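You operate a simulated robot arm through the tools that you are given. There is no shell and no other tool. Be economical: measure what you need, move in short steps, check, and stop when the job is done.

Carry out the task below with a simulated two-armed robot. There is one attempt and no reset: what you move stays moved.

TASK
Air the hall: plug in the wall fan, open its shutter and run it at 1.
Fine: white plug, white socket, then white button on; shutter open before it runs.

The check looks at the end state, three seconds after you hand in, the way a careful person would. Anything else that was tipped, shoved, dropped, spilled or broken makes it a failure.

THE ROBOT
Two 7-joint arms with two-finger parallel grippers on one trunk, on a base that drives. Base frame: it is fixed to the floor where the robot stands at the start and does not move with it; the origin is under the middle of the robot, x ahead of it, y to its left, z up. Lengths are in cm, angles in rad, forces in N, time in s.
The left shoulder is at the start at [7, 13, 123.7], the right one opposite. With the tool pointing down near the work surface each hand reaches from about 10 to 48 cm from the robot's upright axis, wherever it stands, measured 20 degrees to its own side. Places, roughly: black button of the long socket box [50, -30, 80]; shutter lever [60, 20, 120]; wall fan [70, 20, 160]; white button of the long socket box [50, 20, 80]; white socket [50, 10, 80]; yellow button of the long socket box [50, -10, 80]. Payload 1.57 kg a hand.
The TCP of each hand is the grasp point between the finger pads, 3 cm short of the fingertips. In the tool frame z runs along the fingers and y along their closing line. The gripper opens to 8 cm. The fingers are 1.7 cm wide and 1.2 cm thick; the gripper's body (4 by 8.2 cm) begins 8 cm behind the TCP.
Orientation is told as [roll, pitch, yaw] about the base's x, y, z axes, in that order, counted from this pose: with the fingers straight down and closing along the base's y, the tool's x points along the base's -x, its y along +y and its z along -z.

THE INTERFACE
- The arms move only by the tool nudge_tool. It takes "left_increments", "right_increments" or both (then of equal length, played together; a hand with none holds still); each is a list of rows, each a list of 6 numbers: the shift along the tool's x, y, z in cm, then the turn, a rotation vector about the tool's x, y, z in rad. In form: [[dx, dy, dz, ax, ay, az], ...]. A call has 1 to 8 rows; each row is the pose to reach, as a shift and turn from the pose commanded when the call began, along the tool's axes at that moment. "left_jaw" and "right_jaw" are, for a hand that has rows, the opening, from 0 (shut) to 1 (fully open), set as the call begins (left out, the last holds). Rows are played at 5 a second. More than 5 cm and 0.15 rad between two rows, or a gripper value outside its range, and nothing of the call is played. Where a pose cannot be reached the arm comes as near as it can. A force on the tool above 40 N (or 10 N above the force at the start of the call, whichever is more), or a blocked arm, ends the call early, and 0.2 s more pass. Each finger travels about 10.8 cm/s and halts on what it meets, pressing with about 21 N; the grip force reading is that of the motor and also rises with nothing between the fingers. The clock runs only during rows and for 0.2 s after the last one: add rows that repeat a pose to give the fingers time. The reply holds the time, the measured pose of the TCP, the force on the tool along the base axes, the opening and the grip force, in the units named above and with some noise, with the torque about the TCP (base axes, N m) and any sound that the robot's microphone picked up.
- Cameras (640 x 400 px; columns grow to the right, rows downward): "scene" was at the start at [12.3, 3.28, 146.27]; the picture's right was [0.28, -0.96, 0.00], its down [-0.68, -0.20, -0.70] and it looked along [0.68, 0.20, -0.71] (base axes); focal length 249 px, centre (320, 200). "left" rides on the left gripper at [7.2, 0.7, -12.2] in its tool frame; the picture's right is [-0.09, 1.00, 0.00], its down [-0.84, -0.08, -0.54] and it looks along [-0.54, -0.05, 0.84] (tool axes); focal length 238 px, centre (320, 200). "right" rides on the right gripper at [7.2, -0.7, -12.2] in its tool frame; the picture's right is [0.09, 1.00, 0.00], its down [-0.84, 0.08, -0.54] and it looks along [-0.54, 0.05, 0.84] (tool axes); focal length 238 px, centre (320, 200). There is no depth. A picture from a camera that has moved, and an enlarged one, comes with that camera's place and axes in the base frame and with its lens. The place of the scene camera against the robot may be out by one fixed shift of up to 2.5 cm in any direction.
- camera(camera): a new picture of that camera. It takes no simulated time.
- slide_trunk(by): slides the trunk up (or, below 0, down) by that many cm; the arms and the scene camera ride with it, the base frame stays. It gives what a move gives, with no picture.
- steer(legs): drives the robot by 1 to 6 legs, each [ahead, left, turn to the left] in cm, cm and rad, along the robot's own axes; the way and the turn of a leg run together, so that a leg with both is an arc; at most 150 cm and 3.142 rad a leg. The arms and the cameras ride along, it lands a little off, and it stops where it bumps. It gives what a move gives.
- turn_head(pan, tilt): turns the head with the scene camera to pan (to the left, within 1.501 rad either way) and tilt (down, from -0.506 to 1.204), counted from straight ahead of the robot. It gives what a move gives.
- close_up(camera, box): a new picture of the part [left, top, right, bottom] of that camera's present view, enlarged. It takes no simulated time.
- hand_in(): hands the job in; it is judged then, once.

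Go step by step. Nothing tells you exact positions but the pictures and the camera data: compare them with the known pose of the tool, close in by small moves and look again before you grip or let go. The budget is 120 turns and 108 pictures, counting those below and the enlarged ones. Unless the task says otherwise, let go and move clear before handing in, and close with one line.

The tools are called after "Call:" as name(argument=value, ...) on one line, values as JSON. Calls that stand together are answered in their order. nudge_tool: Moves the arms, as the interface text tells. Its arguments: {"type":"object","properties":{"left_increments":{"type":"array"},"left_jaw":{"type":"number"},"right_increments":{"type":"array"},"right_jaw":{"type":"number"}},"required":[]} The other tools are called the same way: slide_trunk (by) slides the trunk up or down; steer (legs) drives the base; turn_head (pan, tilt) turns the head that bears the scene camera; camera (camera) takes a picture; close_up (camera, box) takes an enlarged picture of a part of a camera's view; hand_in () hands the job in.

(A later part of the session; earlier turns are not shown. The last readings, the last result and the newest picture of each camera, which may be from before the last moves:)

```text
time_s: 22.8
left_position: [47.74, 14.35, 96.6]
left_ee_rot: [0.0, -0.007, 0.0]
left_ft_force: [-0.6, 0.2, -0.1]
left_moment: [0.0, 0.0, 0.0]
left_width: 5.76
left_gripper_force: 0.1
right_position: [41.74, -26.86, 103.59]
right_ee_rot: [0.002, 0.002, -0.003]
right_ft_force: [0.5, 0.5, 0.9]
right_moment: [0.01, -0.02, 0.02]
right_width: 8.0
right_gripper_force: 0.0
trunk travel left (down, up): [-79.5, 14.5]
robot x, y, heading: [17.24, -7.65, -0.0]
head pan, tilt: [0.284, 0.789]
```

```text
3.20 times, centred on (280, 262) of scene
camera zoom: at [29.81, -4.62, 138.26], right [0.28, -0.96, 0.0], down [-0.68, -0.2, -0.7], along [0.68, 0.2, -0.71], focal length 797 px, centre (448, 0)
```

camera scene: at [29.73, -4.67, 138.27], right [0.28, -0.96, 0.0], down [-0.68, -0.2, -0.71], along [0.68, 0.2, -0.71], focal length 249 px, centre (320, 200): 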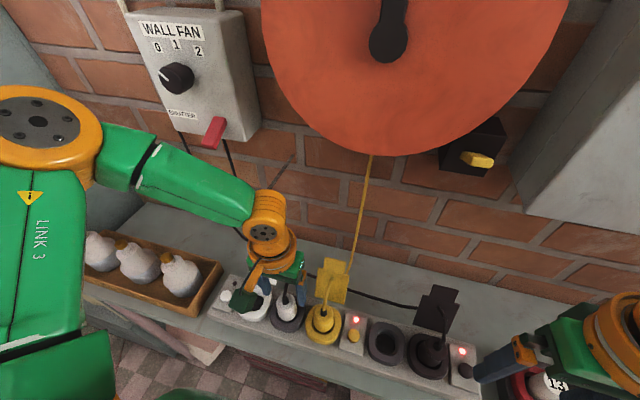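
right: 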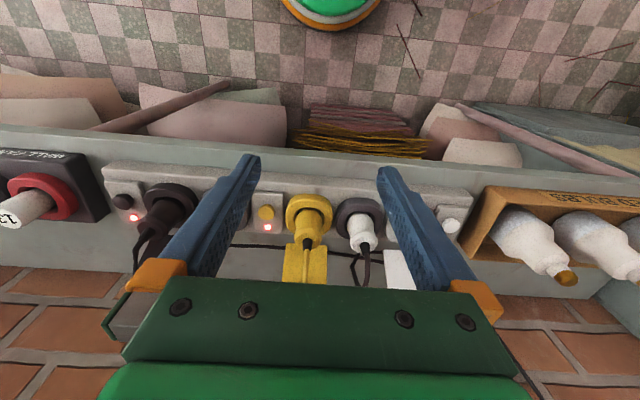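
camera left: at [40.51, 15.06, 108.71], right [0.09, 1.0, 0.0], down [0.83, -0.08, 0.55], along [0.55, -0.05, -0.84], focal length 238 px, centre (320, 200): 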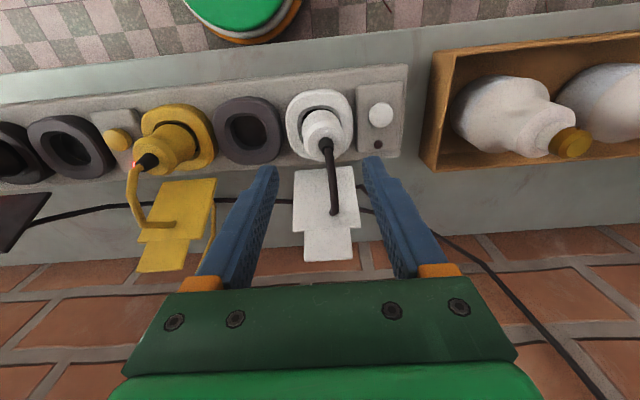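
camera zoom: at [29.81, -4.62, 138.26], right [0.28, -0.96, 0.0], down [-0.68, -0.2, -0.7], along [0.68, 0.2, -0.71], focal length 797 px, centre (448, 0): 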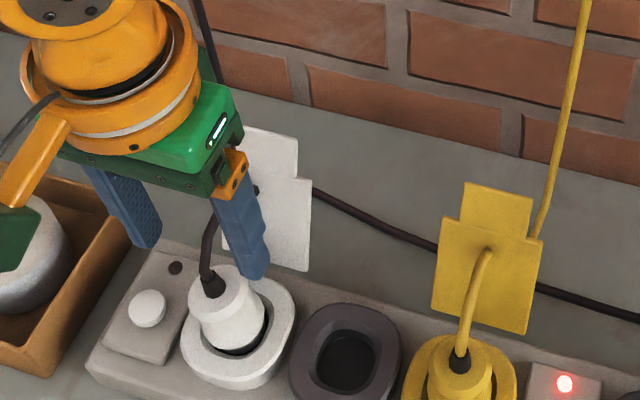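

Call:
close_up(camera="left", box=[240, 70, 400, 170])

Call:
close_up(camera="scene", box=[220, 265, 300, 315])

```text
4.00 times, centred on (320, 120) of left
camera zoom: at [40.51, 15.06, 108.71], right [0.09, 1.0, 0.0], down [0.83, -0.08, 0.55], along [0.55, -0.05, -0.84], focal length 953 px, centre (320, 520)
```

zoom: 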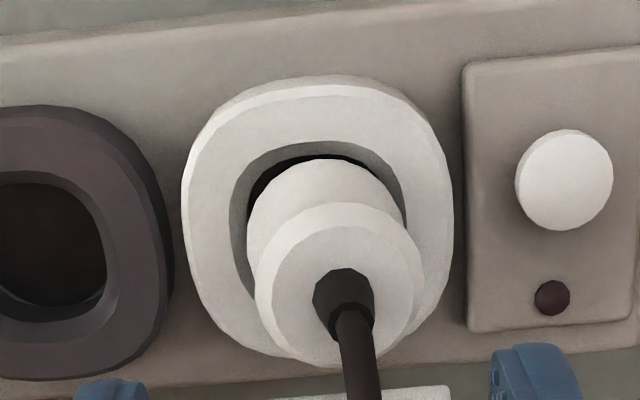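

```text
8.00 times, centred on (260, 290) of scene
camera zoom: at [29.81, -4.62, 138.26], right [0.28, -0.96, 0.0], down [-0.68, -0.2, -0.7], along [0.68, 0.2, -0.71], focal length 1993 px, centre (800, -520)
```

zoom: 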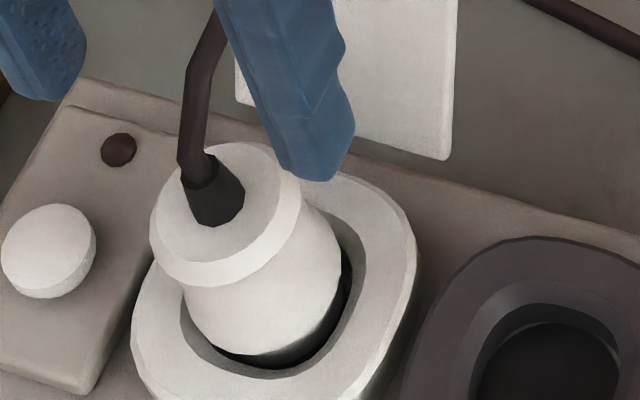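

The plug leans slightly (its top is at y 15.0, while the socket axis is at 14.4), so it may not be fully seated. I'll regrip a bit higher, which straightens it, and press down.

Call:
nudge_tool(left_increments=[[0.1, 0.2, 2, 0, 0, 0], [0.1, 0.2, 5, 0, 0, 0], [0.1, 0.2, 7.6, 0, 0, 0], [0.1, 0.2, 7.6, 0, 0, 0]])

Call:
nudge_tool(left_increments=[[0, 0, 0, 0, 0, 0], [0, 0, 0, 0, 0, 0], [0, 0, 0, 0, 0, 0], [0, 0, 0, 0, 0, 0]], left_jaw=0.2)

Call:
camera(camera="left")

```text
time_s: 23.8
left_position: [47.71, 14.58, 89.03]
left_ee_rot: [0.0, -0.006, -0.001]
left_ft_force: [0.0, 0.2, 0.3]
left_moment: [-0.02, 0.01, 0.01]
left_width: 5.75
left_gripper_force: 0.0
right_position: [41.57, -26.96, 103.65]
right_ee_rot: [0.0, 0.001, -0.001]
right_ft_force: [0.5, 0.2, 0.0]
right_moment: [0.0, -0.01, -0.01]
right_width: 8.0
right_gripper_force: 0.0
trunk travel left (down, up): [-79.5, 14.5]
robot x, y, heading: [17.36, -8.16, -0.003]
head pan, tilt: [0.284, 0.789]
```

```text
time_s: 24.8
left_position: [47.81, 14.52, 89.02]
left_ee_rot: [0.002, -0.007, 0.001]
left_ft_force: [-0.9, -4.1, -2.1]
left_moment: [-0.28, 0.11, -0.01]
left_width: 3.72
left_gripper_force: 21.0
right_position: [41.65, -27.15, 103.66]
right_ee_rot: [0.003, 0.0, -0.001]
right_ft_force: [0.2, -1.3, 0.4]
right_moment: [-0.02, 0.01, 0.02]
right_width: 7.98
right_gripper_force: 0.1
trunk travel left (down, up): [-79.5, 14.5]
robot x, y, heading: [17.59, -8.11, -0.002]
head pan, tilt: [0.284, 0.789]
```

```text
67 pictures are left
camera left: at [40.51, 15.13, 101.18], right [0.09, 1.0, 0.0], down [0.83, -0.08, 0.55], along [0.55, -0.05, -0.84], focal length 238 px, centre (320, 200)
```

left: 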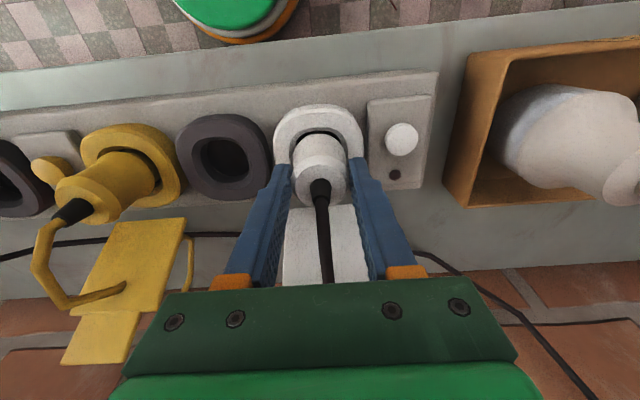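

Call:
nudge_tool(left_increments=[[0, -0.15, 0.2, 0, 0, 0], [0, -0.2, 0.5, 0, 0, 0], [0, -0.2, 0.9, 0, 0, 0], [0, -0.2, 1.2, 0, 0, 0], [0, -0.2, 1.5, 0, 0, 0], [0, -0.2, 1.8, 0, 0, 0]])

Call:
camera(camera="left")

```text
time_s: 26.1
left_position: [47.54, 14.28, 87.82]
left_ee_rot: [0.003, -0.021, -0.003]
left_ft_force: [-2.1, 2.6, 27.7]
left_moment: [0.17, 0.27, 0.01]
left_width: 3.66
left_gripper_force: 21.1
right_position: [41.13, -26.94, 103.74]
right_ee_rot: [0.005, -0.005, 0.0]
right_ft_force: [0.2, -0.3, -0.6]
right_moment: [0.01, 0.0, 0.02]
right_width: 8.02
right_gripper_force: 0.1
trunk travel left (down, up): [-79.5, 14.5]
robot x, y, heading: [17.23, -7.92, -0.0]
head pan, tilt: [0.284, 0.789]
stopped in row 6 (left hand): the force on the tool passed its limit at 47 N (the readings are from after the stop); the commanded pose is now the measured one
```

```text
66 pictures are left
camera left: at [40.17, 14.94, 99.89], right [0.09, 1.0, 0.01], down [0.83, -0.08, 0.56], along [0.56, -0.05, -0.83], focal length 238 px, centre (320, 200)
```

left: 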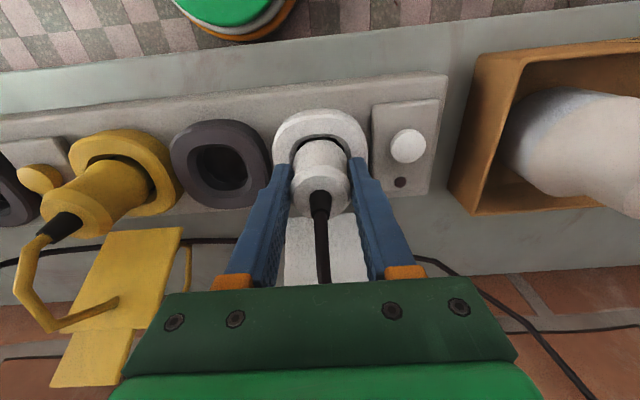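

Call:
nudge_tool(left_increments=[[0, 0, -0.1, 0, 0, 0], [0, 0, -0.1, 0, 0, 0], [0, 0, -0.1, 0, 0, 0], [0, 0, -2.5, 0, 0.007, 0], [0, 0, -6, 0, 0.02, 0], [0, 0, -9, 0, 0.02, 0], [0, 0, -9, 0, 0.02, 0]], left_jaw=0.72)

Call:
close_up(camera="left", box=[240, 70, 400, 170])

Call:
close_up(camera="scene", box=[220, 265, 300, 315])

```text
time_s: 27.7
left_position: [47.67, 14.47, 96.49]
left_ee_rot: [0.002, 0.007, -0.003]
left_ft_force: [0.0, 0.3, 0.3]
left_moment: [0.01, -0.02, -0.01]
left_width: 5.76
left_gripper_force: 0.0
right_position: [41.6, -26.82, 103.58]
right_ee_rot: [0.001, 0.001, -0.001]
right_ft_force: [1.0, 0.2, -0.1]
right_moment: [0.03, -0.04, 0.0]
right_width: 7.97
right_gripper_force: 0.1
trunk travel left (down, up): [-79.5, 14.5]
robot x, y, heading: [17.8, -7.95, 0.001]
head pan, tilt: [0.284, 0.789]
```

```text
4.00 times, centred on (320, 120) of left
camera zoom: at [40.73, 15.1, 108.84], right [0.09, 1.0, 0.0], down [0.84, -0.08, 0.54], along [0.53, -0.05, -0.84], focal length 953 px, centre (320, 520)
```

zoom: 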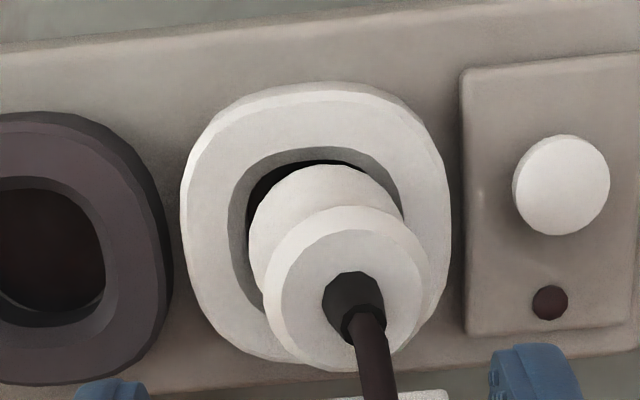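

```text
8.00 times, centred on (260, 290) of scene
camera zoom: at [29.82, -4.61, 138.26], right [0.28, -0.96, 0.0], down [-0.68, -0.2, -0.7], along [0.68, 0.2, -0.71], focal length 1993 px, centre (800, -520)
```

zoom: 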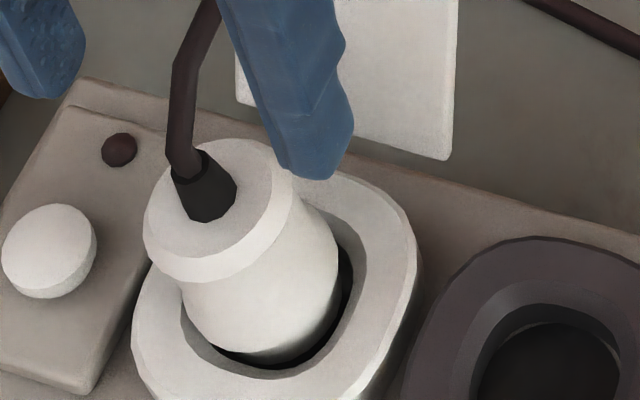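

The plug still leans, so its pins may not match the socket's slots in direction. I'll look inside the empty grey sockets to compare slot directions.

Call:
close_up(camera="left", box=[220, 90, 284, 130])

Call:
close_up(camera="scene", box=[264, 290, 328, 330])

Call:
camera(camera="left")

```text
10.00 times, centred on (252, 110) of left
camera zoom: at [40.73, 15.1, 108.84], right [0.09, 1.0, 0.0], down [0.84, -0.08, 0.54], along [0.53, -0.05, -0.84], focal length 2384 px, centre (1000, 1100)
```

zoom: 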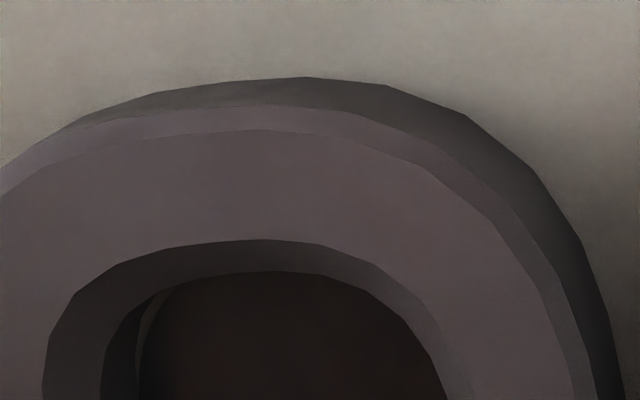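

```text
10.00 times, centred on (296, 310) of scene
camera zoom: at [29.82, -4.61, 138.26], right [0.28, -0.96, 0.0], down [-0.68, -0.2, -0.7], along [0.68, 0.2, -0.71], focal length 2491 px, centre (560, -900)
```

zoom: 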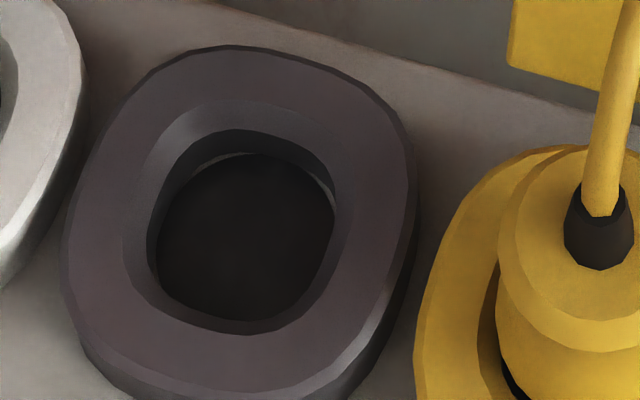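

```text
61 pictures are left
camera left: at [40.73, 15.1, 108.84], right [0.09, 1.0, 0.0], down [0.84, -0.08, 0.54], along [0.53, -0.05, -0.84], focal length 238 px, centre (320, 200)
```

left: 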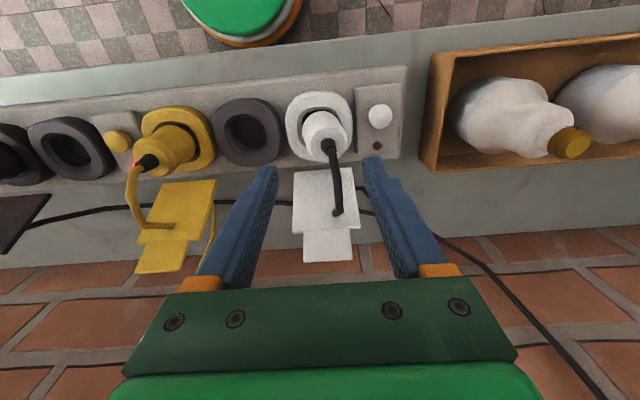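

The grey socket looks like a plain holder, while the white one has two pin holes side by side along y. I'll regrip, lift the plug and inspect its pins.

Call:
nudge_tool(left_increments=[[0.1, 0.2, 2, 0, 0, 0], [0.1, 0.2, 5, 0, 0, 0], [0.1, 0.2, 7.8, 0, 0, 0], [0.1, 0.2, 7.8, 0, 0, 0]])

Call:
nudge_tool(left_increments=[[0, 0, 0, 0, 0, 0], [0, 0, 0, 0, 0, 0], [0, 0, 0, 0, 0, 0], [0, 0, -1, 0, 0, 0], [0, 0, -3, 0, 0, 0], [0, 0, -6, 0, 0, 0], [0, 0, -9, 0, 0, 0], [0, 0, -9, 0, 0, 0]], left_jaw=0.2)

Call:
close_up(camera="left", box=[272, 90, 368, 150])

Call:
camera(camera="scene")

```text
time_s: 28.7
left_position: [47.6, 14.67, 88.95]
left_ee_rot: [0.001, 0.007, 0.001]
left_ft_force: [0.6, 0.1, -0.8]
left_moment: [-0.02, -0.03, -0.01]
left_width: 5.75
left_gripper_force: 0.1
right_position: [41.54, -26.85, 103.6]
right_ee_rot: [0.001, -0.001, -0.001]
right_ft_force: [0.6, 0.5, 0.2]
right_moment: [-0.02, -0.02, -0.02]
right_width: 8.01
right_gripper_force: 0.1
trunk travel left (down, up): [-79.5, 14.5]
robot x, y, heading: [17.48, -7.78, -0.0]
head pan, tilt: [0.284, 0.789]
```

```text
time_s: 30.5
left_position: [47.69, 14.61, 97.79]
left_ee_rot: [0.001, 0.008, -0.002]
left_ft_force: [0.2, -0.7, -0.6]
left_moment: [-0.05, -0.02, 0.0]
left_width: 3.65
left_gripper_force: 21.3
right_position: [41.57, -26.88, 103.69]
right_ee_rot: [0.002, 0.002, -0.002]
right_ft_force: [-0.4, -0.4, -0.7]
right_moment: [0.02, 0.02, 0.0]
right_width: 8.0
right_gripper_force: 0.1
trunk travel left (down, up): [-79.5, 14.5]
robot x, y, heading: [17.61, -7.6, -0.004]
head pan, tilt: [0.284, 0.789]
```

```text
6.67 times, centred on (320, 120) of left
camera zoom: at [40.65, 15.3, 110.0], right [0.09, 1.0, 0.0], down [0.84, -0.08, 0.54], along [0.53, -0.05, -0.84], focal length 1589 px, centre (320, 733)
```

zoom: 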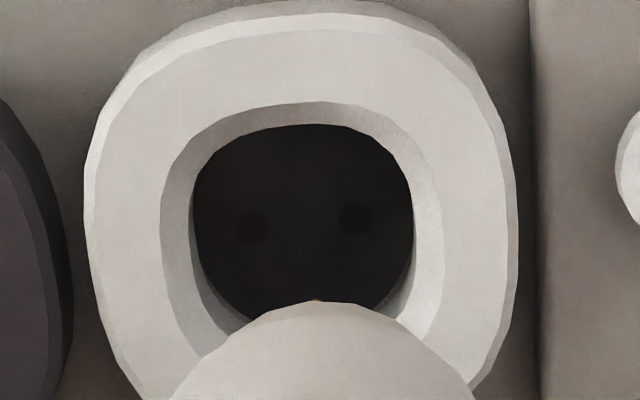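

```text
59 pictures are left
camera scene: at [29.8, -4.6, 138.26], right [0.28, -0.96, 0.0], down [-0.68, -0.2, -0.7], along [0.68, 0.2, -0.71], focal length 249 px, centre (320, 200)
```

scene: 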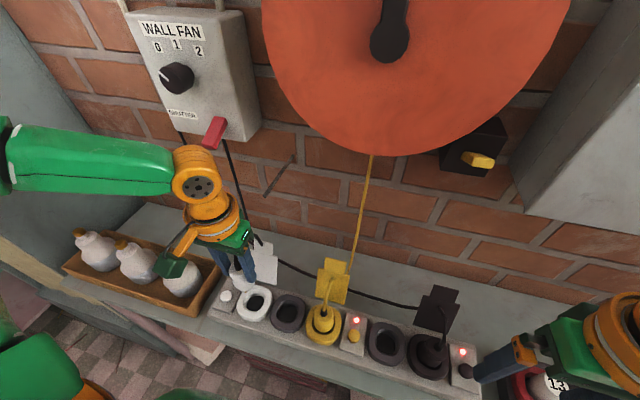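

The only visible pin is at the plug's front centre, so its pins run along x while the socket holes run along y. The plug needs a quarter turn, and I'll turn it so the cord ends up leaving on the fan side (+y).

Call:
nudge_tool(left_increments=[[0, 0, 0, 0, 0, -0.14], [0, 0, 0, 0, 0, -0.28], [0, 0, 0, 0, 0, -0.42], [0, 0, 0, 0, 0, -0.56], [0, 0, 0, 0, 0, -0.7], [0, 0, 0, 0, 0, -0.785], [0, 0, 0, 0, 0, -0.785]])

Call:
camera(camera="scene")

Call:
camera(camera="left")

```text
time_s: 32.1
left_position: [47.61, 14.68, 97.72]
left_ee_rot: [0.007, 0.002, 0.785]
left_ft_force: [-0.3, -0.9, -0.5]
left_moment: [0.01, 0.01, -0.01]
left_width: 3.68
left_gripper_force: 20.9
right_position: [41.63, -26.98, 103.58]
right_ee_rot: [0.001, 0.0, -0.002]
right_ft_force: [0.2, -0.4, 0.2]
right_moment: [0.03, 0.03, 0.04]
right_width: 8.01
right_gripper_force: 0.1
trunk travel left (down, up): [-79.5, 14.5]
robot x, y, heading: [17.65, -7.9, -0.005]
head pan, tilt: [0.284, 0.789]
```

```text
58 pictures are left
camera scene: at [29.78, -4.61, 138.26], right [0.28, -0.96, 0.0], down [-0.68, -0.2, -0.7], along [0.68, 0.2, -0.71], focal length 249 px, centre (320, 200)
```

scene: 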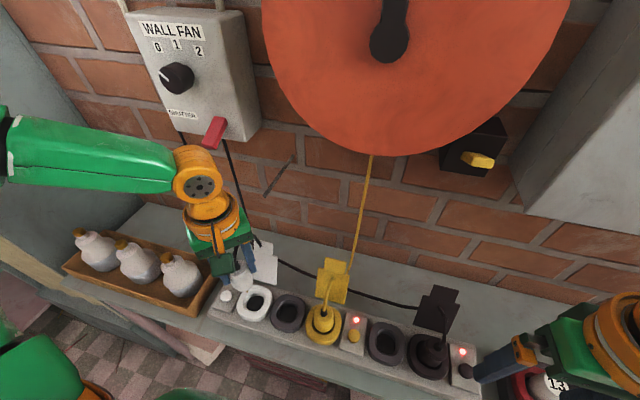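

```text
57 pictures are left
camera left: at [42.26, 10.01, 109.99], right [-0.64, 0.77, 0.01], down [0.65, 0.54, 0.54], along [0.41, 0.35, -0.84], focal length 238 px, centre (320, 200)
```

left: 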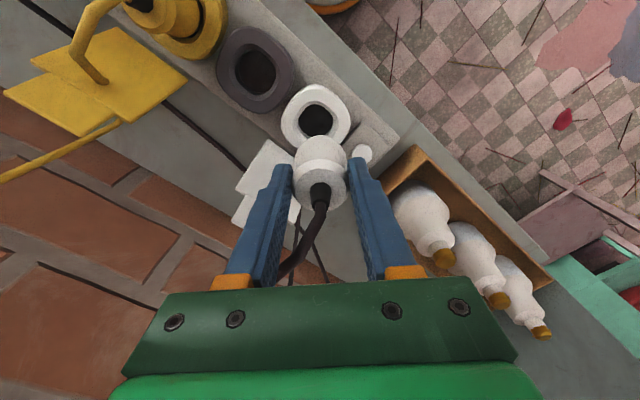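

Call:
nudge_tool(left_increments=[[0, 0, 0, 0, 0, -0.14], [0, 0, 0, 0, 0, -0.28], [0, 0, 0, 0, 0, -0.42], [0, 0, 0, 0, 0, -0.56], [0, 0, 0, 0, 0, -0.7], [0, 0, 0, 0, 0, -0.785], [0, 0, 0, 0, 0, -0.785]])

Call:
close_up(camera="scene", box=[180, 200, 340, 300])

Call:
camera(camera="left")

```text
time_s: 33.7
left_position: [47.66, 14.72, 97.78]
left_ee_rot: [0.007, -0.002, 1.571]
left_ft_force: [0.7, 0.6, -0.3]
left_moment: [-0.02, 0.01, 0.0]
left_width: 3.67
left_gripper_force: 21.3
right_position: [41.63, -26.79, 103.63]
right_ee_rot: [0.003, 0.0, -0.002]
right_ft_force: [0.5, -0.3, 1.0]
right_moment: [-0.01, -0.02, -0.01]
right_width: 8.01
right_gripper_force: 0.0
trunk travel left (down, up): [-79.5, 14.5]
robot x, y, heading: [17.2, -8.06, -0.001]
head pan, tilt: [0.284, 0.789]
```

```text
4.00 times, centred on (260, 250) of scene
camera zoom: at [29.78, -4.61, 138.26], right [0.28, -0.96, 0.0], down [-0.68, -0.2, -0.7], along [0.68, 0.2, -0.71], focal length 996 px, centre (560, 0)
```

zoom: 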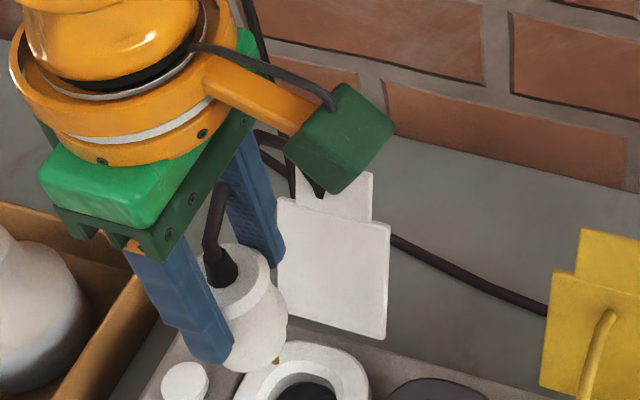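

```text
55 pictures are left
camera left: at [47.18, 7.44, 109.95], right [-1.0, 0.09, 0.01], down [0.08, 0.84, 0.54], along [0.04, 0.54, -0.84], focal length 238 px, centre (320, 200)
```

left: 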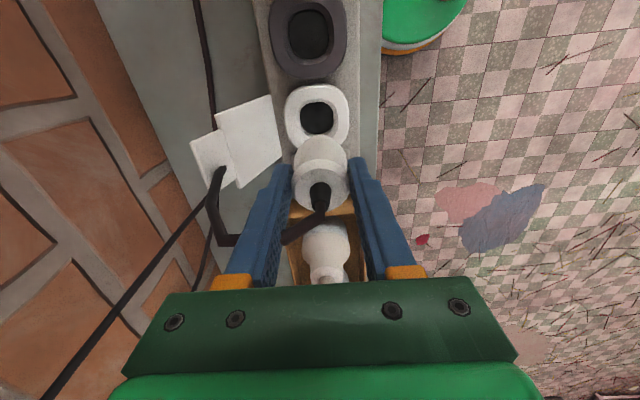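

The pin now shows on the -y side, so the pins run along y and match the holes. The socket's centre is at about [47.8, 14.3]. I'll correct by small amounts and lower to just above the rim.

Call:
nudge_tool(left_increments=[[0.22, -0.1, 1.5, 0, 0, 0], [0.22, -0.1, 3.5, 0, 0, 0], [0.22, -0.1, 5.2, 0, 0, 0], [0.22, -0.1, 5.2, 0, 0, 0]])

Call:
close_up(camera="scene", box=[220, 250, 300, 300])

Call:
close_up(camera="left", box=[240, 80, 400, 180])

```text
time_s: 34.7
left_position: [47.84, 14.55, 92.46]
left_ee_rot: [0.007, -0.002, 1.568]
left_ft_force: [0.2, -0.3, -1.5]
left_moment: [0.0, -0.02, 0.01]
left_width: 3.69
left_gripper_force: 20.9
right_position: [41.51, -26.95, 103.73]
right_ee_rot: [0.0, -0.001, -0.003]
right_ft_force: [-1.0, 0.0, 0.2]
right_moment: [0.0, 0.03, 0.01]
right_width: 8.02
right_gripper_force: 0.1
trunk travel left (down, up): [-79.5, 14.5]
robot x, y, heading: [17.34, -7.92, -0.002]
head pan, tilt: [0.284, 0.789]
```

```text
8.00 times, centred on (260, 275) of scene
camera zoom: at [29.77, -4.62, 138.27], right [0.28, -0.96, 0.0], down [-0.68, -0.2, -0.7], along [0.68, 0.2, -0.71], focal length 1993 px, centre (800, -400)
```

zoom: 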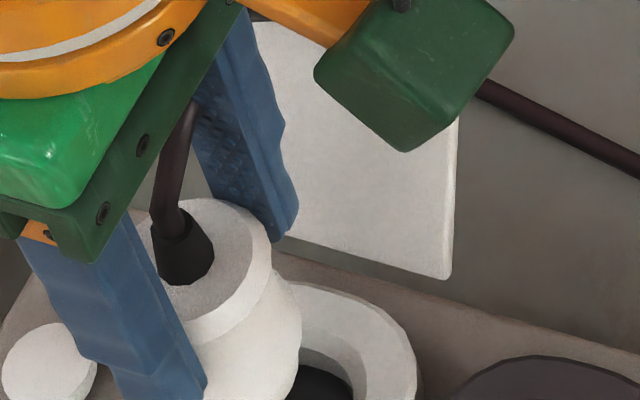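

```text
4.00 times, centred on (320, 130) of left
camera zoom: at [47.24, 7.27, 104.72], right [-1.0, 0.09, 0.01], down [0.08, 0.84, 0.54], along [0.04, 0.54, -0.84], focal length 953 px, centre (320, 480)
```

zoom: 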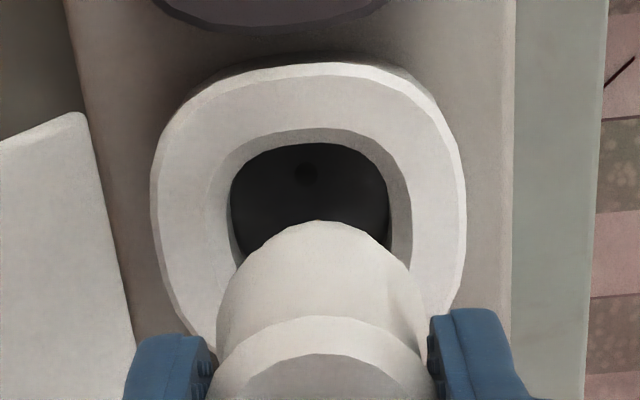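

The hole lies about 0.22 cm towards +x. I'll correct that and lower gently.

Call:
nudge_tool(left_increments=[[0.05, -0.22, 0, 0, 0, 0], [0.05, -0.22, 1, 0, 0, 0], [0.05, -0.22, 1.8, 0, 0, 0], [0.05, -0.22, 2.4, 0, 0, 0], [0.05, -0.22, 3, 0, 0, 0], [0.05, -0.22, 3, 0, 0, 0]])

Call:
close_up(camera="left", box=[240, 80, 400, 180])

```text
time_s: 36.1
left_position: [48.0, 14.28, 89.53]
left_ee_rot: [0.004, -0.003, 1.568]
left_ft_force: [0.2, -6.1, 4.1]
left_moment: [-0.36, -0.02, -0.02]
left_width: 3.67
left_gripper_force: 20.6
right_position: [41.47, -26.96, 103.57]
right_ee_rot: [0.003, 0.0, -0.001]
right_ft_force: [-0.1, -0.1, -0.5]
right_moment: [0.01, 0.0, 0.03]
right_width: 7.98
right_gripper_force: 0.1
trunk travel left (down, up): [-79.5, 14.5]
robot x, y, heading: [17.84, -7.78, -0.006]
head pan, tilt: [0.284, 0.789]
```

```text
4.00 times, centred on (320, 130) of left
camera zoom: at [47.37, 6.93, 101.82], right [-1.0, 0.09, 0.01], down [0.08, 0.83, 0.54], along [0.05, 0.54, -0.84], focal length 953 px, centre (320, 480)
```

zoom: 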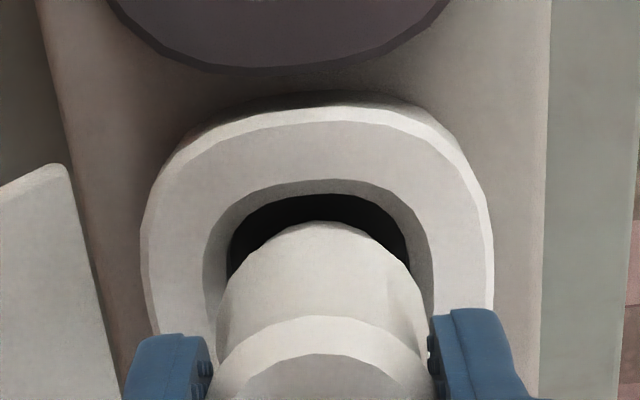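

It's centred in x, but the force shows the plug rubbing the +y side of the hole. I'll ease it towards -y.

Call:
nudge_tool(left_increments=[[0.2, 0, -0.3, 0, 0, 0], [0.45, 0, -0.3, 0, 0, 0], [0.45, 0, 0, 0, 0, 0], [0.45, 0, 0.3, 0, 0, 0]])

```text
time_s: 37.1
left_position: [47.93, 14.05, 89.26]
left_ee_rot: [0.008, -0.002, 1.569]
left_ft_force: [-0.6, -0.5, -1.3]
left_moment: [0.0, -0.01, -0.01]
left_width: 3.69
left_gripper_force: 20.6
right_position: [41.55, -26.74, 103.66]
right_ee_rot: [0.002, 0.0, -0.001]
right_ft_force: [0.0, 0.5, 1.0]
right_moment: [-0.05, 0.0, 0.01]
right_width: 7.97
right_gripper_force: 0.0
trunk travel left (down, up): [-79.5, 14.5]
robot x, y, heading: [17.39, -7.83, 0.001]
head pan, tilt: [0.284, 0.789]
```

Free of contact now, so I'll continue down.

Call:
nudge_tool(left_increments=[[0, 0, 0.3, 0, 0, 0], [0, 0, 0.6, 0, 0, 0], [0, 0, 0.9, 0, 0, 0], [0, 0, 1.2, 0, 0, 0], [0, 0, 1.5, 0, 0, 0], [0, 0, 1.8, 0, 0, 0]])

Call:
close_up(camera="left", box=[240, 80, 400, 180])

```text
time_s: 38.5
left_position: [47.87, 13.8, 87.86]
left_ee_rot: [-0.007, -0.004, 1.569]
left_ft_force: [-1.0, 1.2, 28.8]
left_moment: [-0.12, 0.28, 0.01]
left_width: 3.65
left_gripper_force: 20.9
right_position: [41.28, -27.02, 103.68]
right_ee_rot: [0.003, -0.004, -0.002]
right_ft_force: [-0.3, -0.2, 0.1]
right_moment: [0.01, -0.02, -0.03]
right_width: 7.98
right_gripper_force: 0.0
trunk travel left (down, up): [-79.5, 14.5]
robot x, y, heading: [17.59, -8.07, 0.0]
head pan, tilt: [0.284, 0.789]
stopped in row 6 (left hand): the force on the tool passed its limit at 49 N (the readings are from after the stop); the commanded pose is now the measured one
```

```text
4.00 times, centred on (320, 130) of left
camera zoom: at [47.17, 6.57, 100.01], right [-1.0, 0.09, -0.01], down [0.08, 0.83, 0.55], along [0.06, 0.54, -0.84], focal length 953 px, centre (320, 480)
```

zoom: 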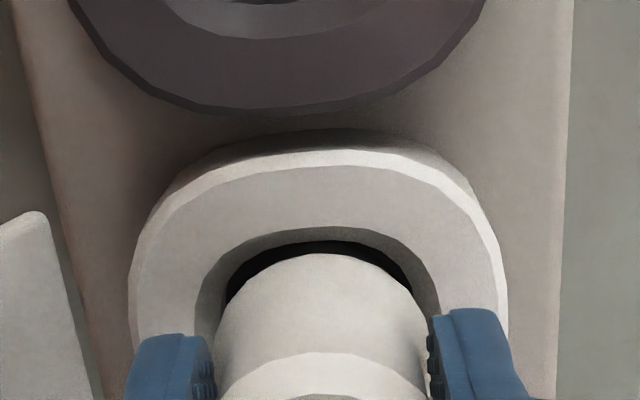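

Call:
nudge_tool(left_increments=[[0, 0, -0.1, 0, 0, 0], [0, 0, -0.1, 0, 0, 0], [0, 0, -0.1, 0, 0, 0], [0, 0, -2.5, 0, 0, 0], [0, 0, -6, 0, 0, 0], [0, 0, -9, 0, 0, 0], [0, 0, -9, 0, 0, 0]], left_jaw=0.72)

Call:
close_up(camera="left", box=[240, 70, 400, 170])

Call:
close_up(camera="scene", box=[220, 265, 300, 315])

```text
time_s: 40.1
left_position: [48.2, 13.96, 96.63]
left_ee_rot: [0.002, -0.004, 1.57]
left_ft_force: [-0.2, 0.1, -0.6]
left_moment: [0.03, 0.0, -0.02]
left_width: 5.74
left_gripper_force: 0.0
right_position: [41.64, -26.79, 103.53]
right_ee_rot: [0.003, 0.002, -0.003]
right_ft_force: [-0.1, 1.0, 0.2]
right_moment: [0.0, 0.02, -0.03]
right_width: 8.02
right_gripper_force: 0.0
trunk travel left (down, up): [-79.5, 14.5]
robot x, y, heading: [17.47, -7.95, 0.001]
head pan, tilt: [0.284, 0.789]
```

```text
4.00 times, centred on (320, 120) of left
camera zoom: at [47.6, 6.75, 108.84], right [-1.0, 0.09, 0.0], down [0.08, 0.83, 0.54], along [0.05, 0.54, -0.84], focal length 953 px, centre (320, 520)
```

zoom: 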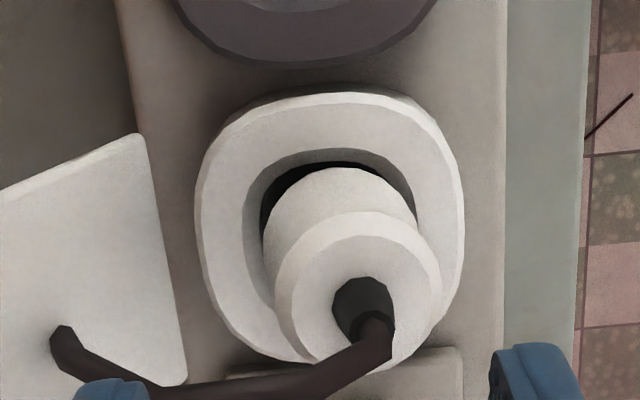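

```text
8.00 times, centred on (260, 290) of scene
camera zoom: at [29.83, -4.6, 138.26], right [0.28, -0.96, 0.0], down [-0.68, -0.2, -0.7], along [0.68, 0.2, -0.71], focal length 1993 px, centre (800, -520)
```

zoom: 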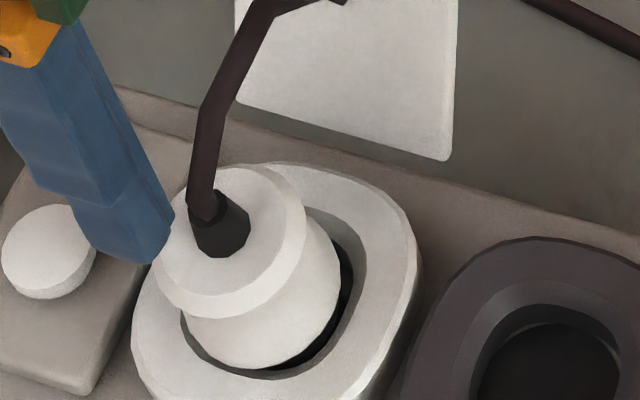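

It's deeper than before but leaning the other way. I'll compare it with the seated yellow plug.

Call:
close_up(camera="scene", box=[220, 260, 364, 350])

Call:
camera(camera="left")

```text
4.44 times, centred on (292, 305) of scene
camera zoom: at [29.83, -4.6, 138.26], right [0.28, -0.96, 0.0], down [-0.68, -0.2, -0.7], along [0.68, 0.2, -0.71], focal length 1107 px, centre (444, -267)
```

zoom: 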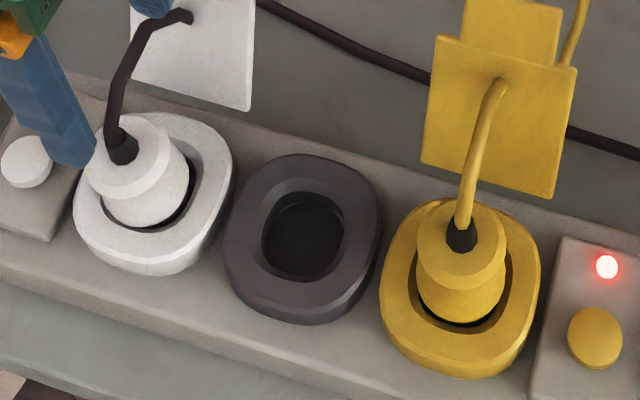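

```text
47 pictures are left
camera left: at [47.6, 6.75, 108.84], right [-1.0, 0.09, 0.0], down [0.08, 0.83, 0.54], along [0.05, 0.54, -0.84], focal length 238 px, centre (320, 200)
```

left: 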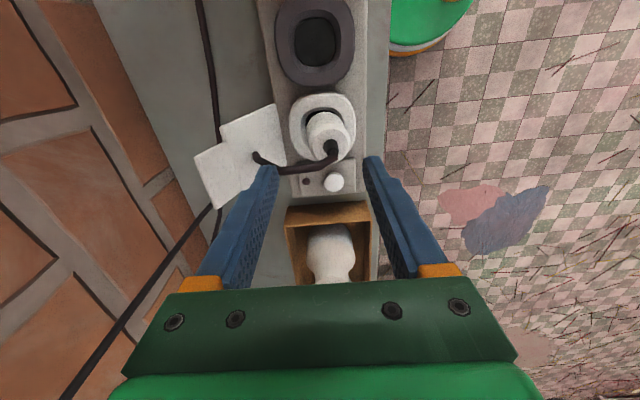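

Seen against the yellow plug, the white one now sits at about the same depth, with the pins in and only slight play. The lamp will tell, so next I press the white button at about [47.15, 20.6, 83.5] with closed fingers.

Call:
nudge_tool(left_increments=[[-2, 0.3, -1, 0, 0, 0], [-4.4, 0.7, -1, 0, 0, 0], [-6.6, 1.05, -1, 0, 0, 0], [-6.6, 1.05, 2, 0, 0, 0], [-6.6, 1.05, 5, 0, 0, 0], [-6.6, 1.05, 7, 0, 0, 0], [-6.6, 1.05, 7, 0, 0, 0]], left_jaw=0)

Call:
camera(camera="left")

Call:
close_up(camera="scene", box=[180, 240, 308, 320])

```text
time_s: 41.7
left_position: [47.12, 20.68, 89.63]
left_ee_rot: [0.002, -0.005, 1.569]
left_ft_force: [-0.5, 0.9, 0.1]
left_moment: [-0.01, 0.01, -0.01]
left_width: 0.03
left_gripper_force: 21.1
right_position: [41.62, -26.82, 103.71]
right_ee_rot: [0.004, 0.0, 0.0]
right_ft_force: [-0.7, 0.7, -0.1]
right_moment: [-0.02, -0.02, -0.03]
right_width: 8.03
right_gripper_force: 0.1
trunk travel left (down, up): [-79.5, 14.5]
robot x, y, heading: [17.38, -7.98, -0.002]
head pan, tilt: [0.284, 0.789]
```

```text
46 pictures are left
camera left: at [46.5, 13.34, 101.85], right [-1.0, 0.09, 0.0], down [0.08, 0.83, 0.54], along [0.05, 0.54, -0.84], focal length 238 px, centre (320, 200)
```

left: 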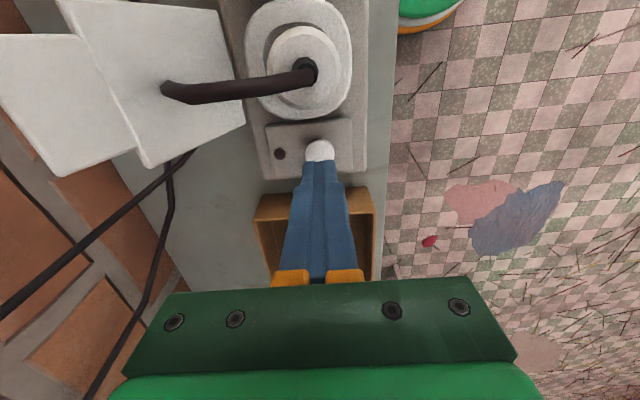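

```text
5.00 times, centred on (244, 280) of scene
camera zoom: at [29.76, -4.64, 138.27], right [0.28, -0.96, 0.0], down [-0.68, -0.2, -0.71], along [0.68, 0.2, -0.71], focal length 1245 px, centre (700, -200)
```

zoom: 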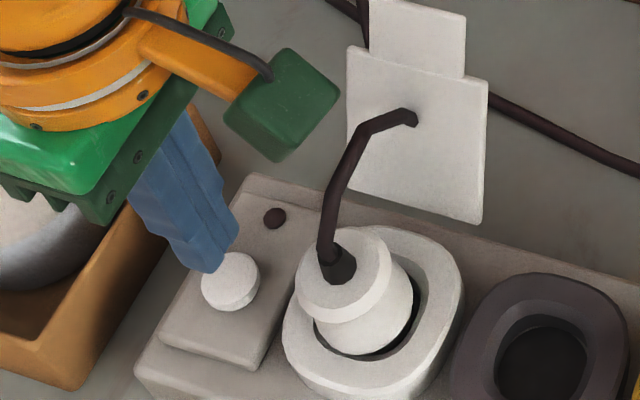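

I'll nudge 0.3 cm towards -y and press straight down until the force rises.

Call:
nudge_tool(left_increments=[[0.3, 0, 0.5, 0, 0, 0], [0.3, 0, 1.5, 0, 0, 0], [0.3, 0, 2.3, 0, 0, 0], [0.3, 0, 2.7, 0, 0, 0], [0.3, 0, 3.0, 0, 0, 0], [0.3, 0, 3.3, 0, 0, 0], [0.3, 0, 3.6, 0, 0, 0]])

Call:
camera(camera="left")

```text
time_s: 43.3
left_position: [47.12, 20.24, 86.07]
left_ee_rot: [-0.001, -0.005, 1.569]
left_ft_force: [2.6, 1.8, 9.5]
left_moment: [0.05, -0.08, -0.02]
left_width: 0.01
left_gripper_force: 20.8
right_position: [41.57, -26.74, 103.72]
right_ee_rot: [0.003, 0.0, 0.0]
right_ft_force: [-1.0, -0.6, -0.9]
right_moment: [0.04, -0.04, -0.03]
right_width: 8.0
right_gripper_force: 0.1
trunk travel left (down, up): [-79.5, 14.5]
robot x, y, heading: [17.51, -7.49, -0.004]
head pan, tilt: [0.284, 0.789]
heard: click
```

```text
44 pictures are left
camera left: at [46.47, 13.01, 98.29], right [-1.0, 0.09, 0.0], down [0.08, 0.83, 0.55], along [0.05, 0.54, -0.84], focal length 238 px, centre (320, 200)
```

left: 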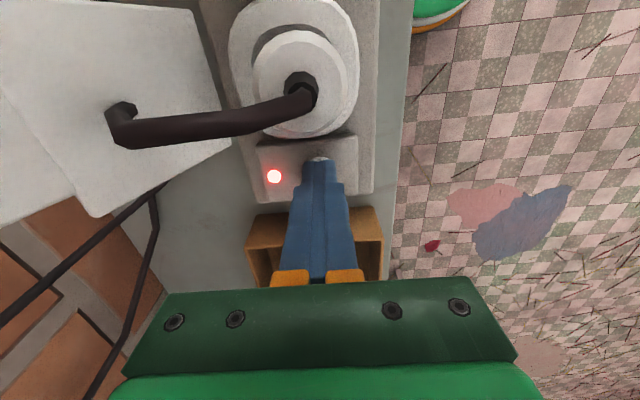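

There was a click and the lamp is on. I'll lift away, back off and look at the fan's control box.

Call:
nudge_tool(left_increments=[[0, 0, -4, 0, 0, 0], [0, 2, -8, 0, 0, 0], [0, 5, -11, 0, 0, 0], [0, 9, -13, 0, 0, 0], [0, 13, -14, 0, 0, 0], [0, 17, -14, 0, 0, 0], [0, 17, -14, 0, 0, 0]])

Call:
turn_head(pan=0.5, tilt=0.4)

Call:
camera(camera="scene")

Call:
camera(camera="left")

```text
time_s: 44.9
left_position: [32.39, 24.22, 101.71]
left_ee_rot: [0.003, -0.001, 1.57]
left_ft_force: [-0.4, -0.4, 1.3]
left_moment: [0.01, 0.02, 0.0]
left_width: 0.0
left_gripper_force: 21.3
left hand out of reach, approached as far as the arm can: row 5, 6, 7
right_position: [41.68, -26.89, 103.8]
right_ee_rot: [0.001, 0.002, -0.002]
right_ft_force: [0.0, 0.1, 0.3]
right_moment: [-0.03, 0.02, 0.01]
right_width: 8.01
right_gripper_force: 0.1
trunk travel left (down, up): [-79.5, 14.5]
robot x, y, heading: [17.77, -8.13, -0.002]
head pan, tilt: [0.284, 0.789]
```

```text
time_s: 45.8
left_position: [32.31, 24.22, 101.62]
left_ee_rot: [0.001, -0.001, 1.568]
left_ft_force: [-0.7, 0.7, -0.5]
left_moment: [0.01, 0.0, 0.02]
left_width: 0.01
left_gripper_force: 20.9
right_position: [41.56, -26.82, 103.56]
right_ee_rot: [0.002, 0.0, -0.003]
right_ft_force: [0.2, -0.1, 0.8]
right_moment: [0.0, -0.02, 0.0]
right_width: 8.0
right_gripper_force: 0.1
trunk travel left (down, up): [-79.5, 14.5]
robot x, y, heading: [17.41, -7.81, -0.0]
head pan, tilt: [0.499, 0.4]
```

```text
43 pictures are left
camera scene: at [30.11, -2.47, 141.68], right [0.48, -0.88, 0.0], down [-0.34, -0.19, -0.92], along [0.81, 0.44, -0.39], focal length 249 px, centre (320, 200)
```

scene: 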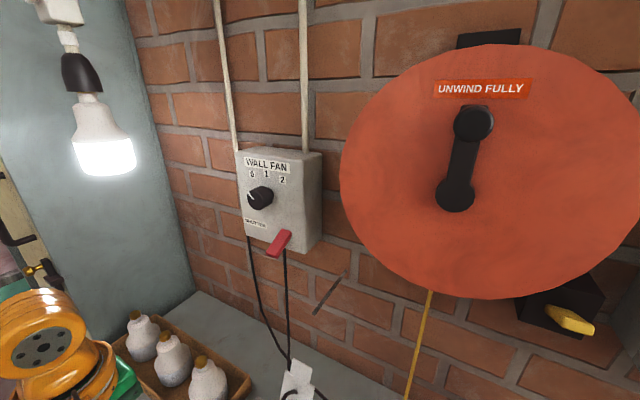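

```text
42 pictures are left
camera left: at [31.76, 16.95, 113.84], right [-1.0, 0.09, 0.0], down [0.08, 0.84, 0.54], along [0.05, 0.54, -0.84], focal length 238 px, centre (320, 200)
```

left: 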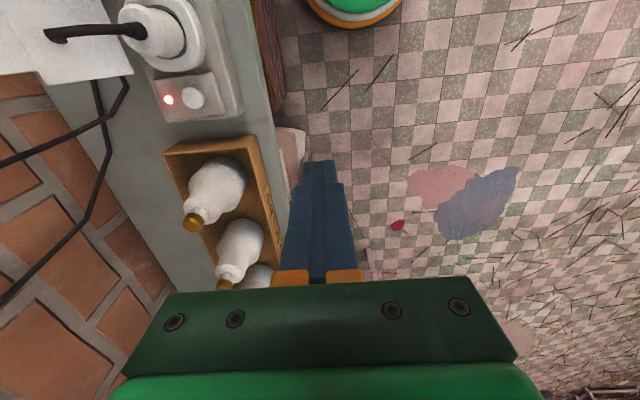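

The knob is at about [61, 25, 124.7] and the red lever's tip at about [60, 21.6, 115.3]. I'll zoom in to see how the lever sits.

Call:
close_up(camera="scene", box=[220, 140, 348, 270])

Call:
turn_head(pan=0.6, tilt=-0.3)

Call:
camera(camera="scene")

```text
3.08 times, centred on (284, 205) of scene
camera zoom: at [30.11, -2.47, 141.68], right [0.48, -0.88, 0.0], down [-0.34, -0.19, -0.92], along [0.81, 0.44, -0.39], focal length 766 px, centre (431, 185)
```

zoom: 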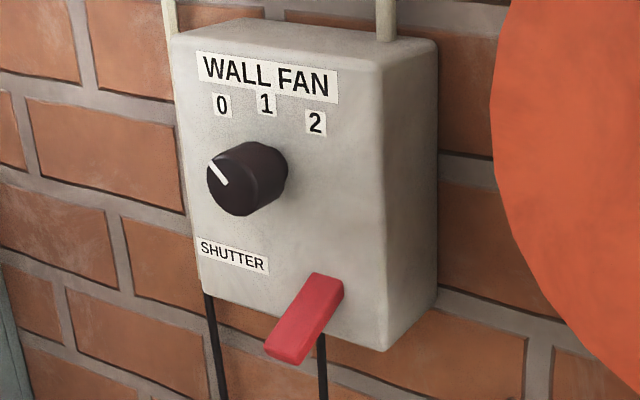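

```text
time_s: 46.8
left_position: [32.45, 24.21, 101.71]
left_ee_rot: [0.001, -0.001, 1.569]
left_ft_force: [-0.2, 0.5, -0.2]
left_moment: [0.01, 0.0, 0.0]
left_width: 0.0
left_gripper_force: 21.0
right_position: [41.57, -26.78, 103.52]
right_ee_rot: [0.001, 0.0, -0.002]
right_ft_force: [-0.4, 0.5, 0.2]
right_moment: [0.0, -0.03, -0.01]
right_width: 7.98
right_gripper_force: 0.0
trunk travel left (down, up): [-79.5, 14.5]
robot x, y, heading: [17.39, -8.0, -0.002]
head pan, tilt: [0.6, -0.3]
```

```text
40 pictures are left
camera scene: at [28.47, -2.45, 147.93], right [0.57, -0.82, 0.0], down [0.24, 0.17, -0.96], along [0.79, 0.54, 0.29], focal length 249 px, centre (320, 200)
```

scene: 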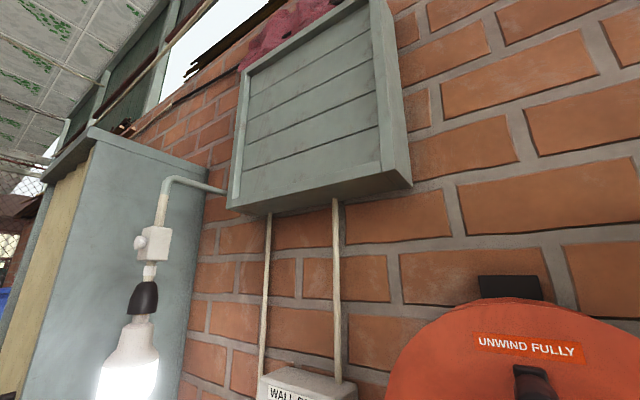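

The shutter above is closed, and the lever protrudes and slopes down, so it should be pushed up to open. I'll turn the hand so the fingers point at the wall (+x), in two steps.

Call:
nudge_tool(left_increments=[[0, 0, -1, 0.083, -0.083, 0.083], [0, 0, -2, 0.166, -0.166, 0.166], [0, 0, -3, 0.249, -0.249, 0.249], [0, 0, -4, 0.332, -0.332, 0.332], [0, 0, -5, 0.415, -0.415, 0.415], [0, 0, -6, 0.498, -0.498, 0.498], [0, 0, -6, 0.581, -0.581, 0.581], [0, 0, -6, 0.664, -0.664, 0.664]])

Call:
turn_head(pan=0.5, tilt=0.5)

Call:
camera(camera="scene")

```text
time_s: 48.6
left_position: [30.34, 27.95, 113.09]
left_ee_rot: [-0.495, -0.813, 1.066]
left_ft_force: [-0.4, 0.0, -0.2]
left_moment: [0.02, 0.0, 0.01]
left_width: 0.02
left_gripper_force: 20.9
left hand out of reach, approached as far as the arm can: row 1, 2, 3, 4, 5, 6, 7, 8
right_position: [41.6, -26.82, 103.59]
right_ee_rot: [0.001, 0.002, -0.003]
right_ft_force: [-0.3, 0.1, -1.1]
right_moment: [0.04, -0.02, 0.01]
right_width: 8.0
right_gripper_force: 0.1
trunk travel left (down, up): [-79.5, 14.5]
robot x, y, heading: [17.7, -8.08, -0.004]
head pan, tilt: [0.6, -0.3]
```

```text
time_s: 49.8
left_position: [30.52, 28.09, 113.04]
left_ee_rot: [-0.494, -0.812, 1.067]
left_ft_force: [0.6, 0.4, -1.1]
left_moment: [0.01, 0.01, 0.01]
left_width: 0.0
left_gripper_force: 21.3
right_position: [41.5, -26.79, 103.63]
right_ee_rot: [0.002, 0.001, -0.002]
right_ft_force: [0.5, -0.2, 0.2]
right_moment: [-0.04, -0.02, 0.03]
right_width: 8.01
right_gripper_force: 0.0
trunk travel left (down, up): [-79.5, 14.5]
robot x, y, heading: [17.4, -7.96, -0.002]
head pan, tilt: [0.499, 0.499]
```

```text
39 pictures are left
camera scene: at [29.96, -2.53, 140.78], right [0.48, -0.88, 0.0], down [-0.42, -0.23, -0.88], along [0.77, 0.42, -0.48], focal length 249 px, centre (320, 200)
```

scene: 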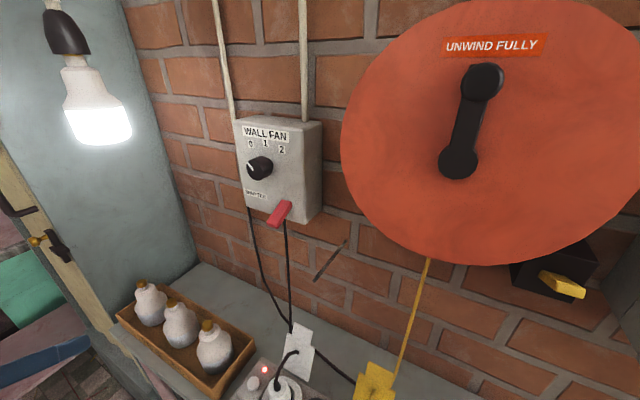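

The hand is too close to the body to turn freely. I'll move it forward and up while finishing the turn.

Call:
nudge_tool(left_increments=[[-1.314, -1.796, 0.661, 0.0779, -0.0779, 0.0779], [-2.628, -3.592, 1.322, 0.1558, -0.1558, 0.1558], [-3.942, -5.388, 1.983, 0.2337, -0.2337, 0.2337], [-5.256, -7.184, 2.644, 0.3116, -0.3116, 0.3116], [-6.57, -8.98, 3.305, 0.3895, -0.3895, 0.3895], [-7.884, -10.776, 3.966, 0.4674, -0.4674, 0.4674], [-9.2, -12.57, 4.63, 0.545, -0.545, 0.545], [-9.2, -12.57, 4.63, 0.545, -0.545, 0.545]])

Call:
camera(camera="scene")

```text
time_s: 51.6
left_position: [44.25, 26.68, 121.29]
left_ee_rot: [1.521, -1.567, -1.524]
left_ft_force: [-0.3, -0.4, -0.7]
left_moment: [0.0, 0.0, 0.0]
left_width: 0.0
left_gripper_force: 21.2
left hand out of reach, approached as far as the arm can: row 1, 2, 3, 4, 5, 6, 7, 8
right_position: [41.53, -26.86, 103.59]
right_ee_rot: [0.003, -0.001, -0.003]
right_ft_force: [0.4, -0.9, 0.3]
right_moment: [0.01, 0.02, -0.02]
right_width: 8.03
right_gripper_force: 0.0
trunk travel left (down, up): [-79.5, 14.5]
robot x, y, heading: [17.73, -7.87, -0.002]
head pan, tilt: [0.499, 0.499]
```

```text
38 pictures are left
camera scene: at [29.93, -2.54, 140.78], right [0.48, -0.88, 0.0], down [-0.42, -0.23, -0.88], along [0.77, 0.42, -0.48], focal length 249 px, centre (320, 200)
```

scene: 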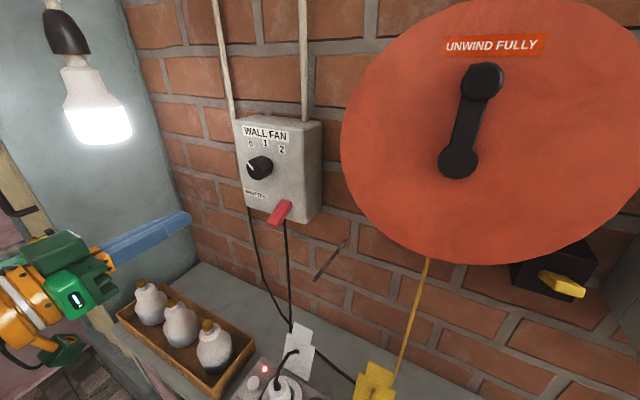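

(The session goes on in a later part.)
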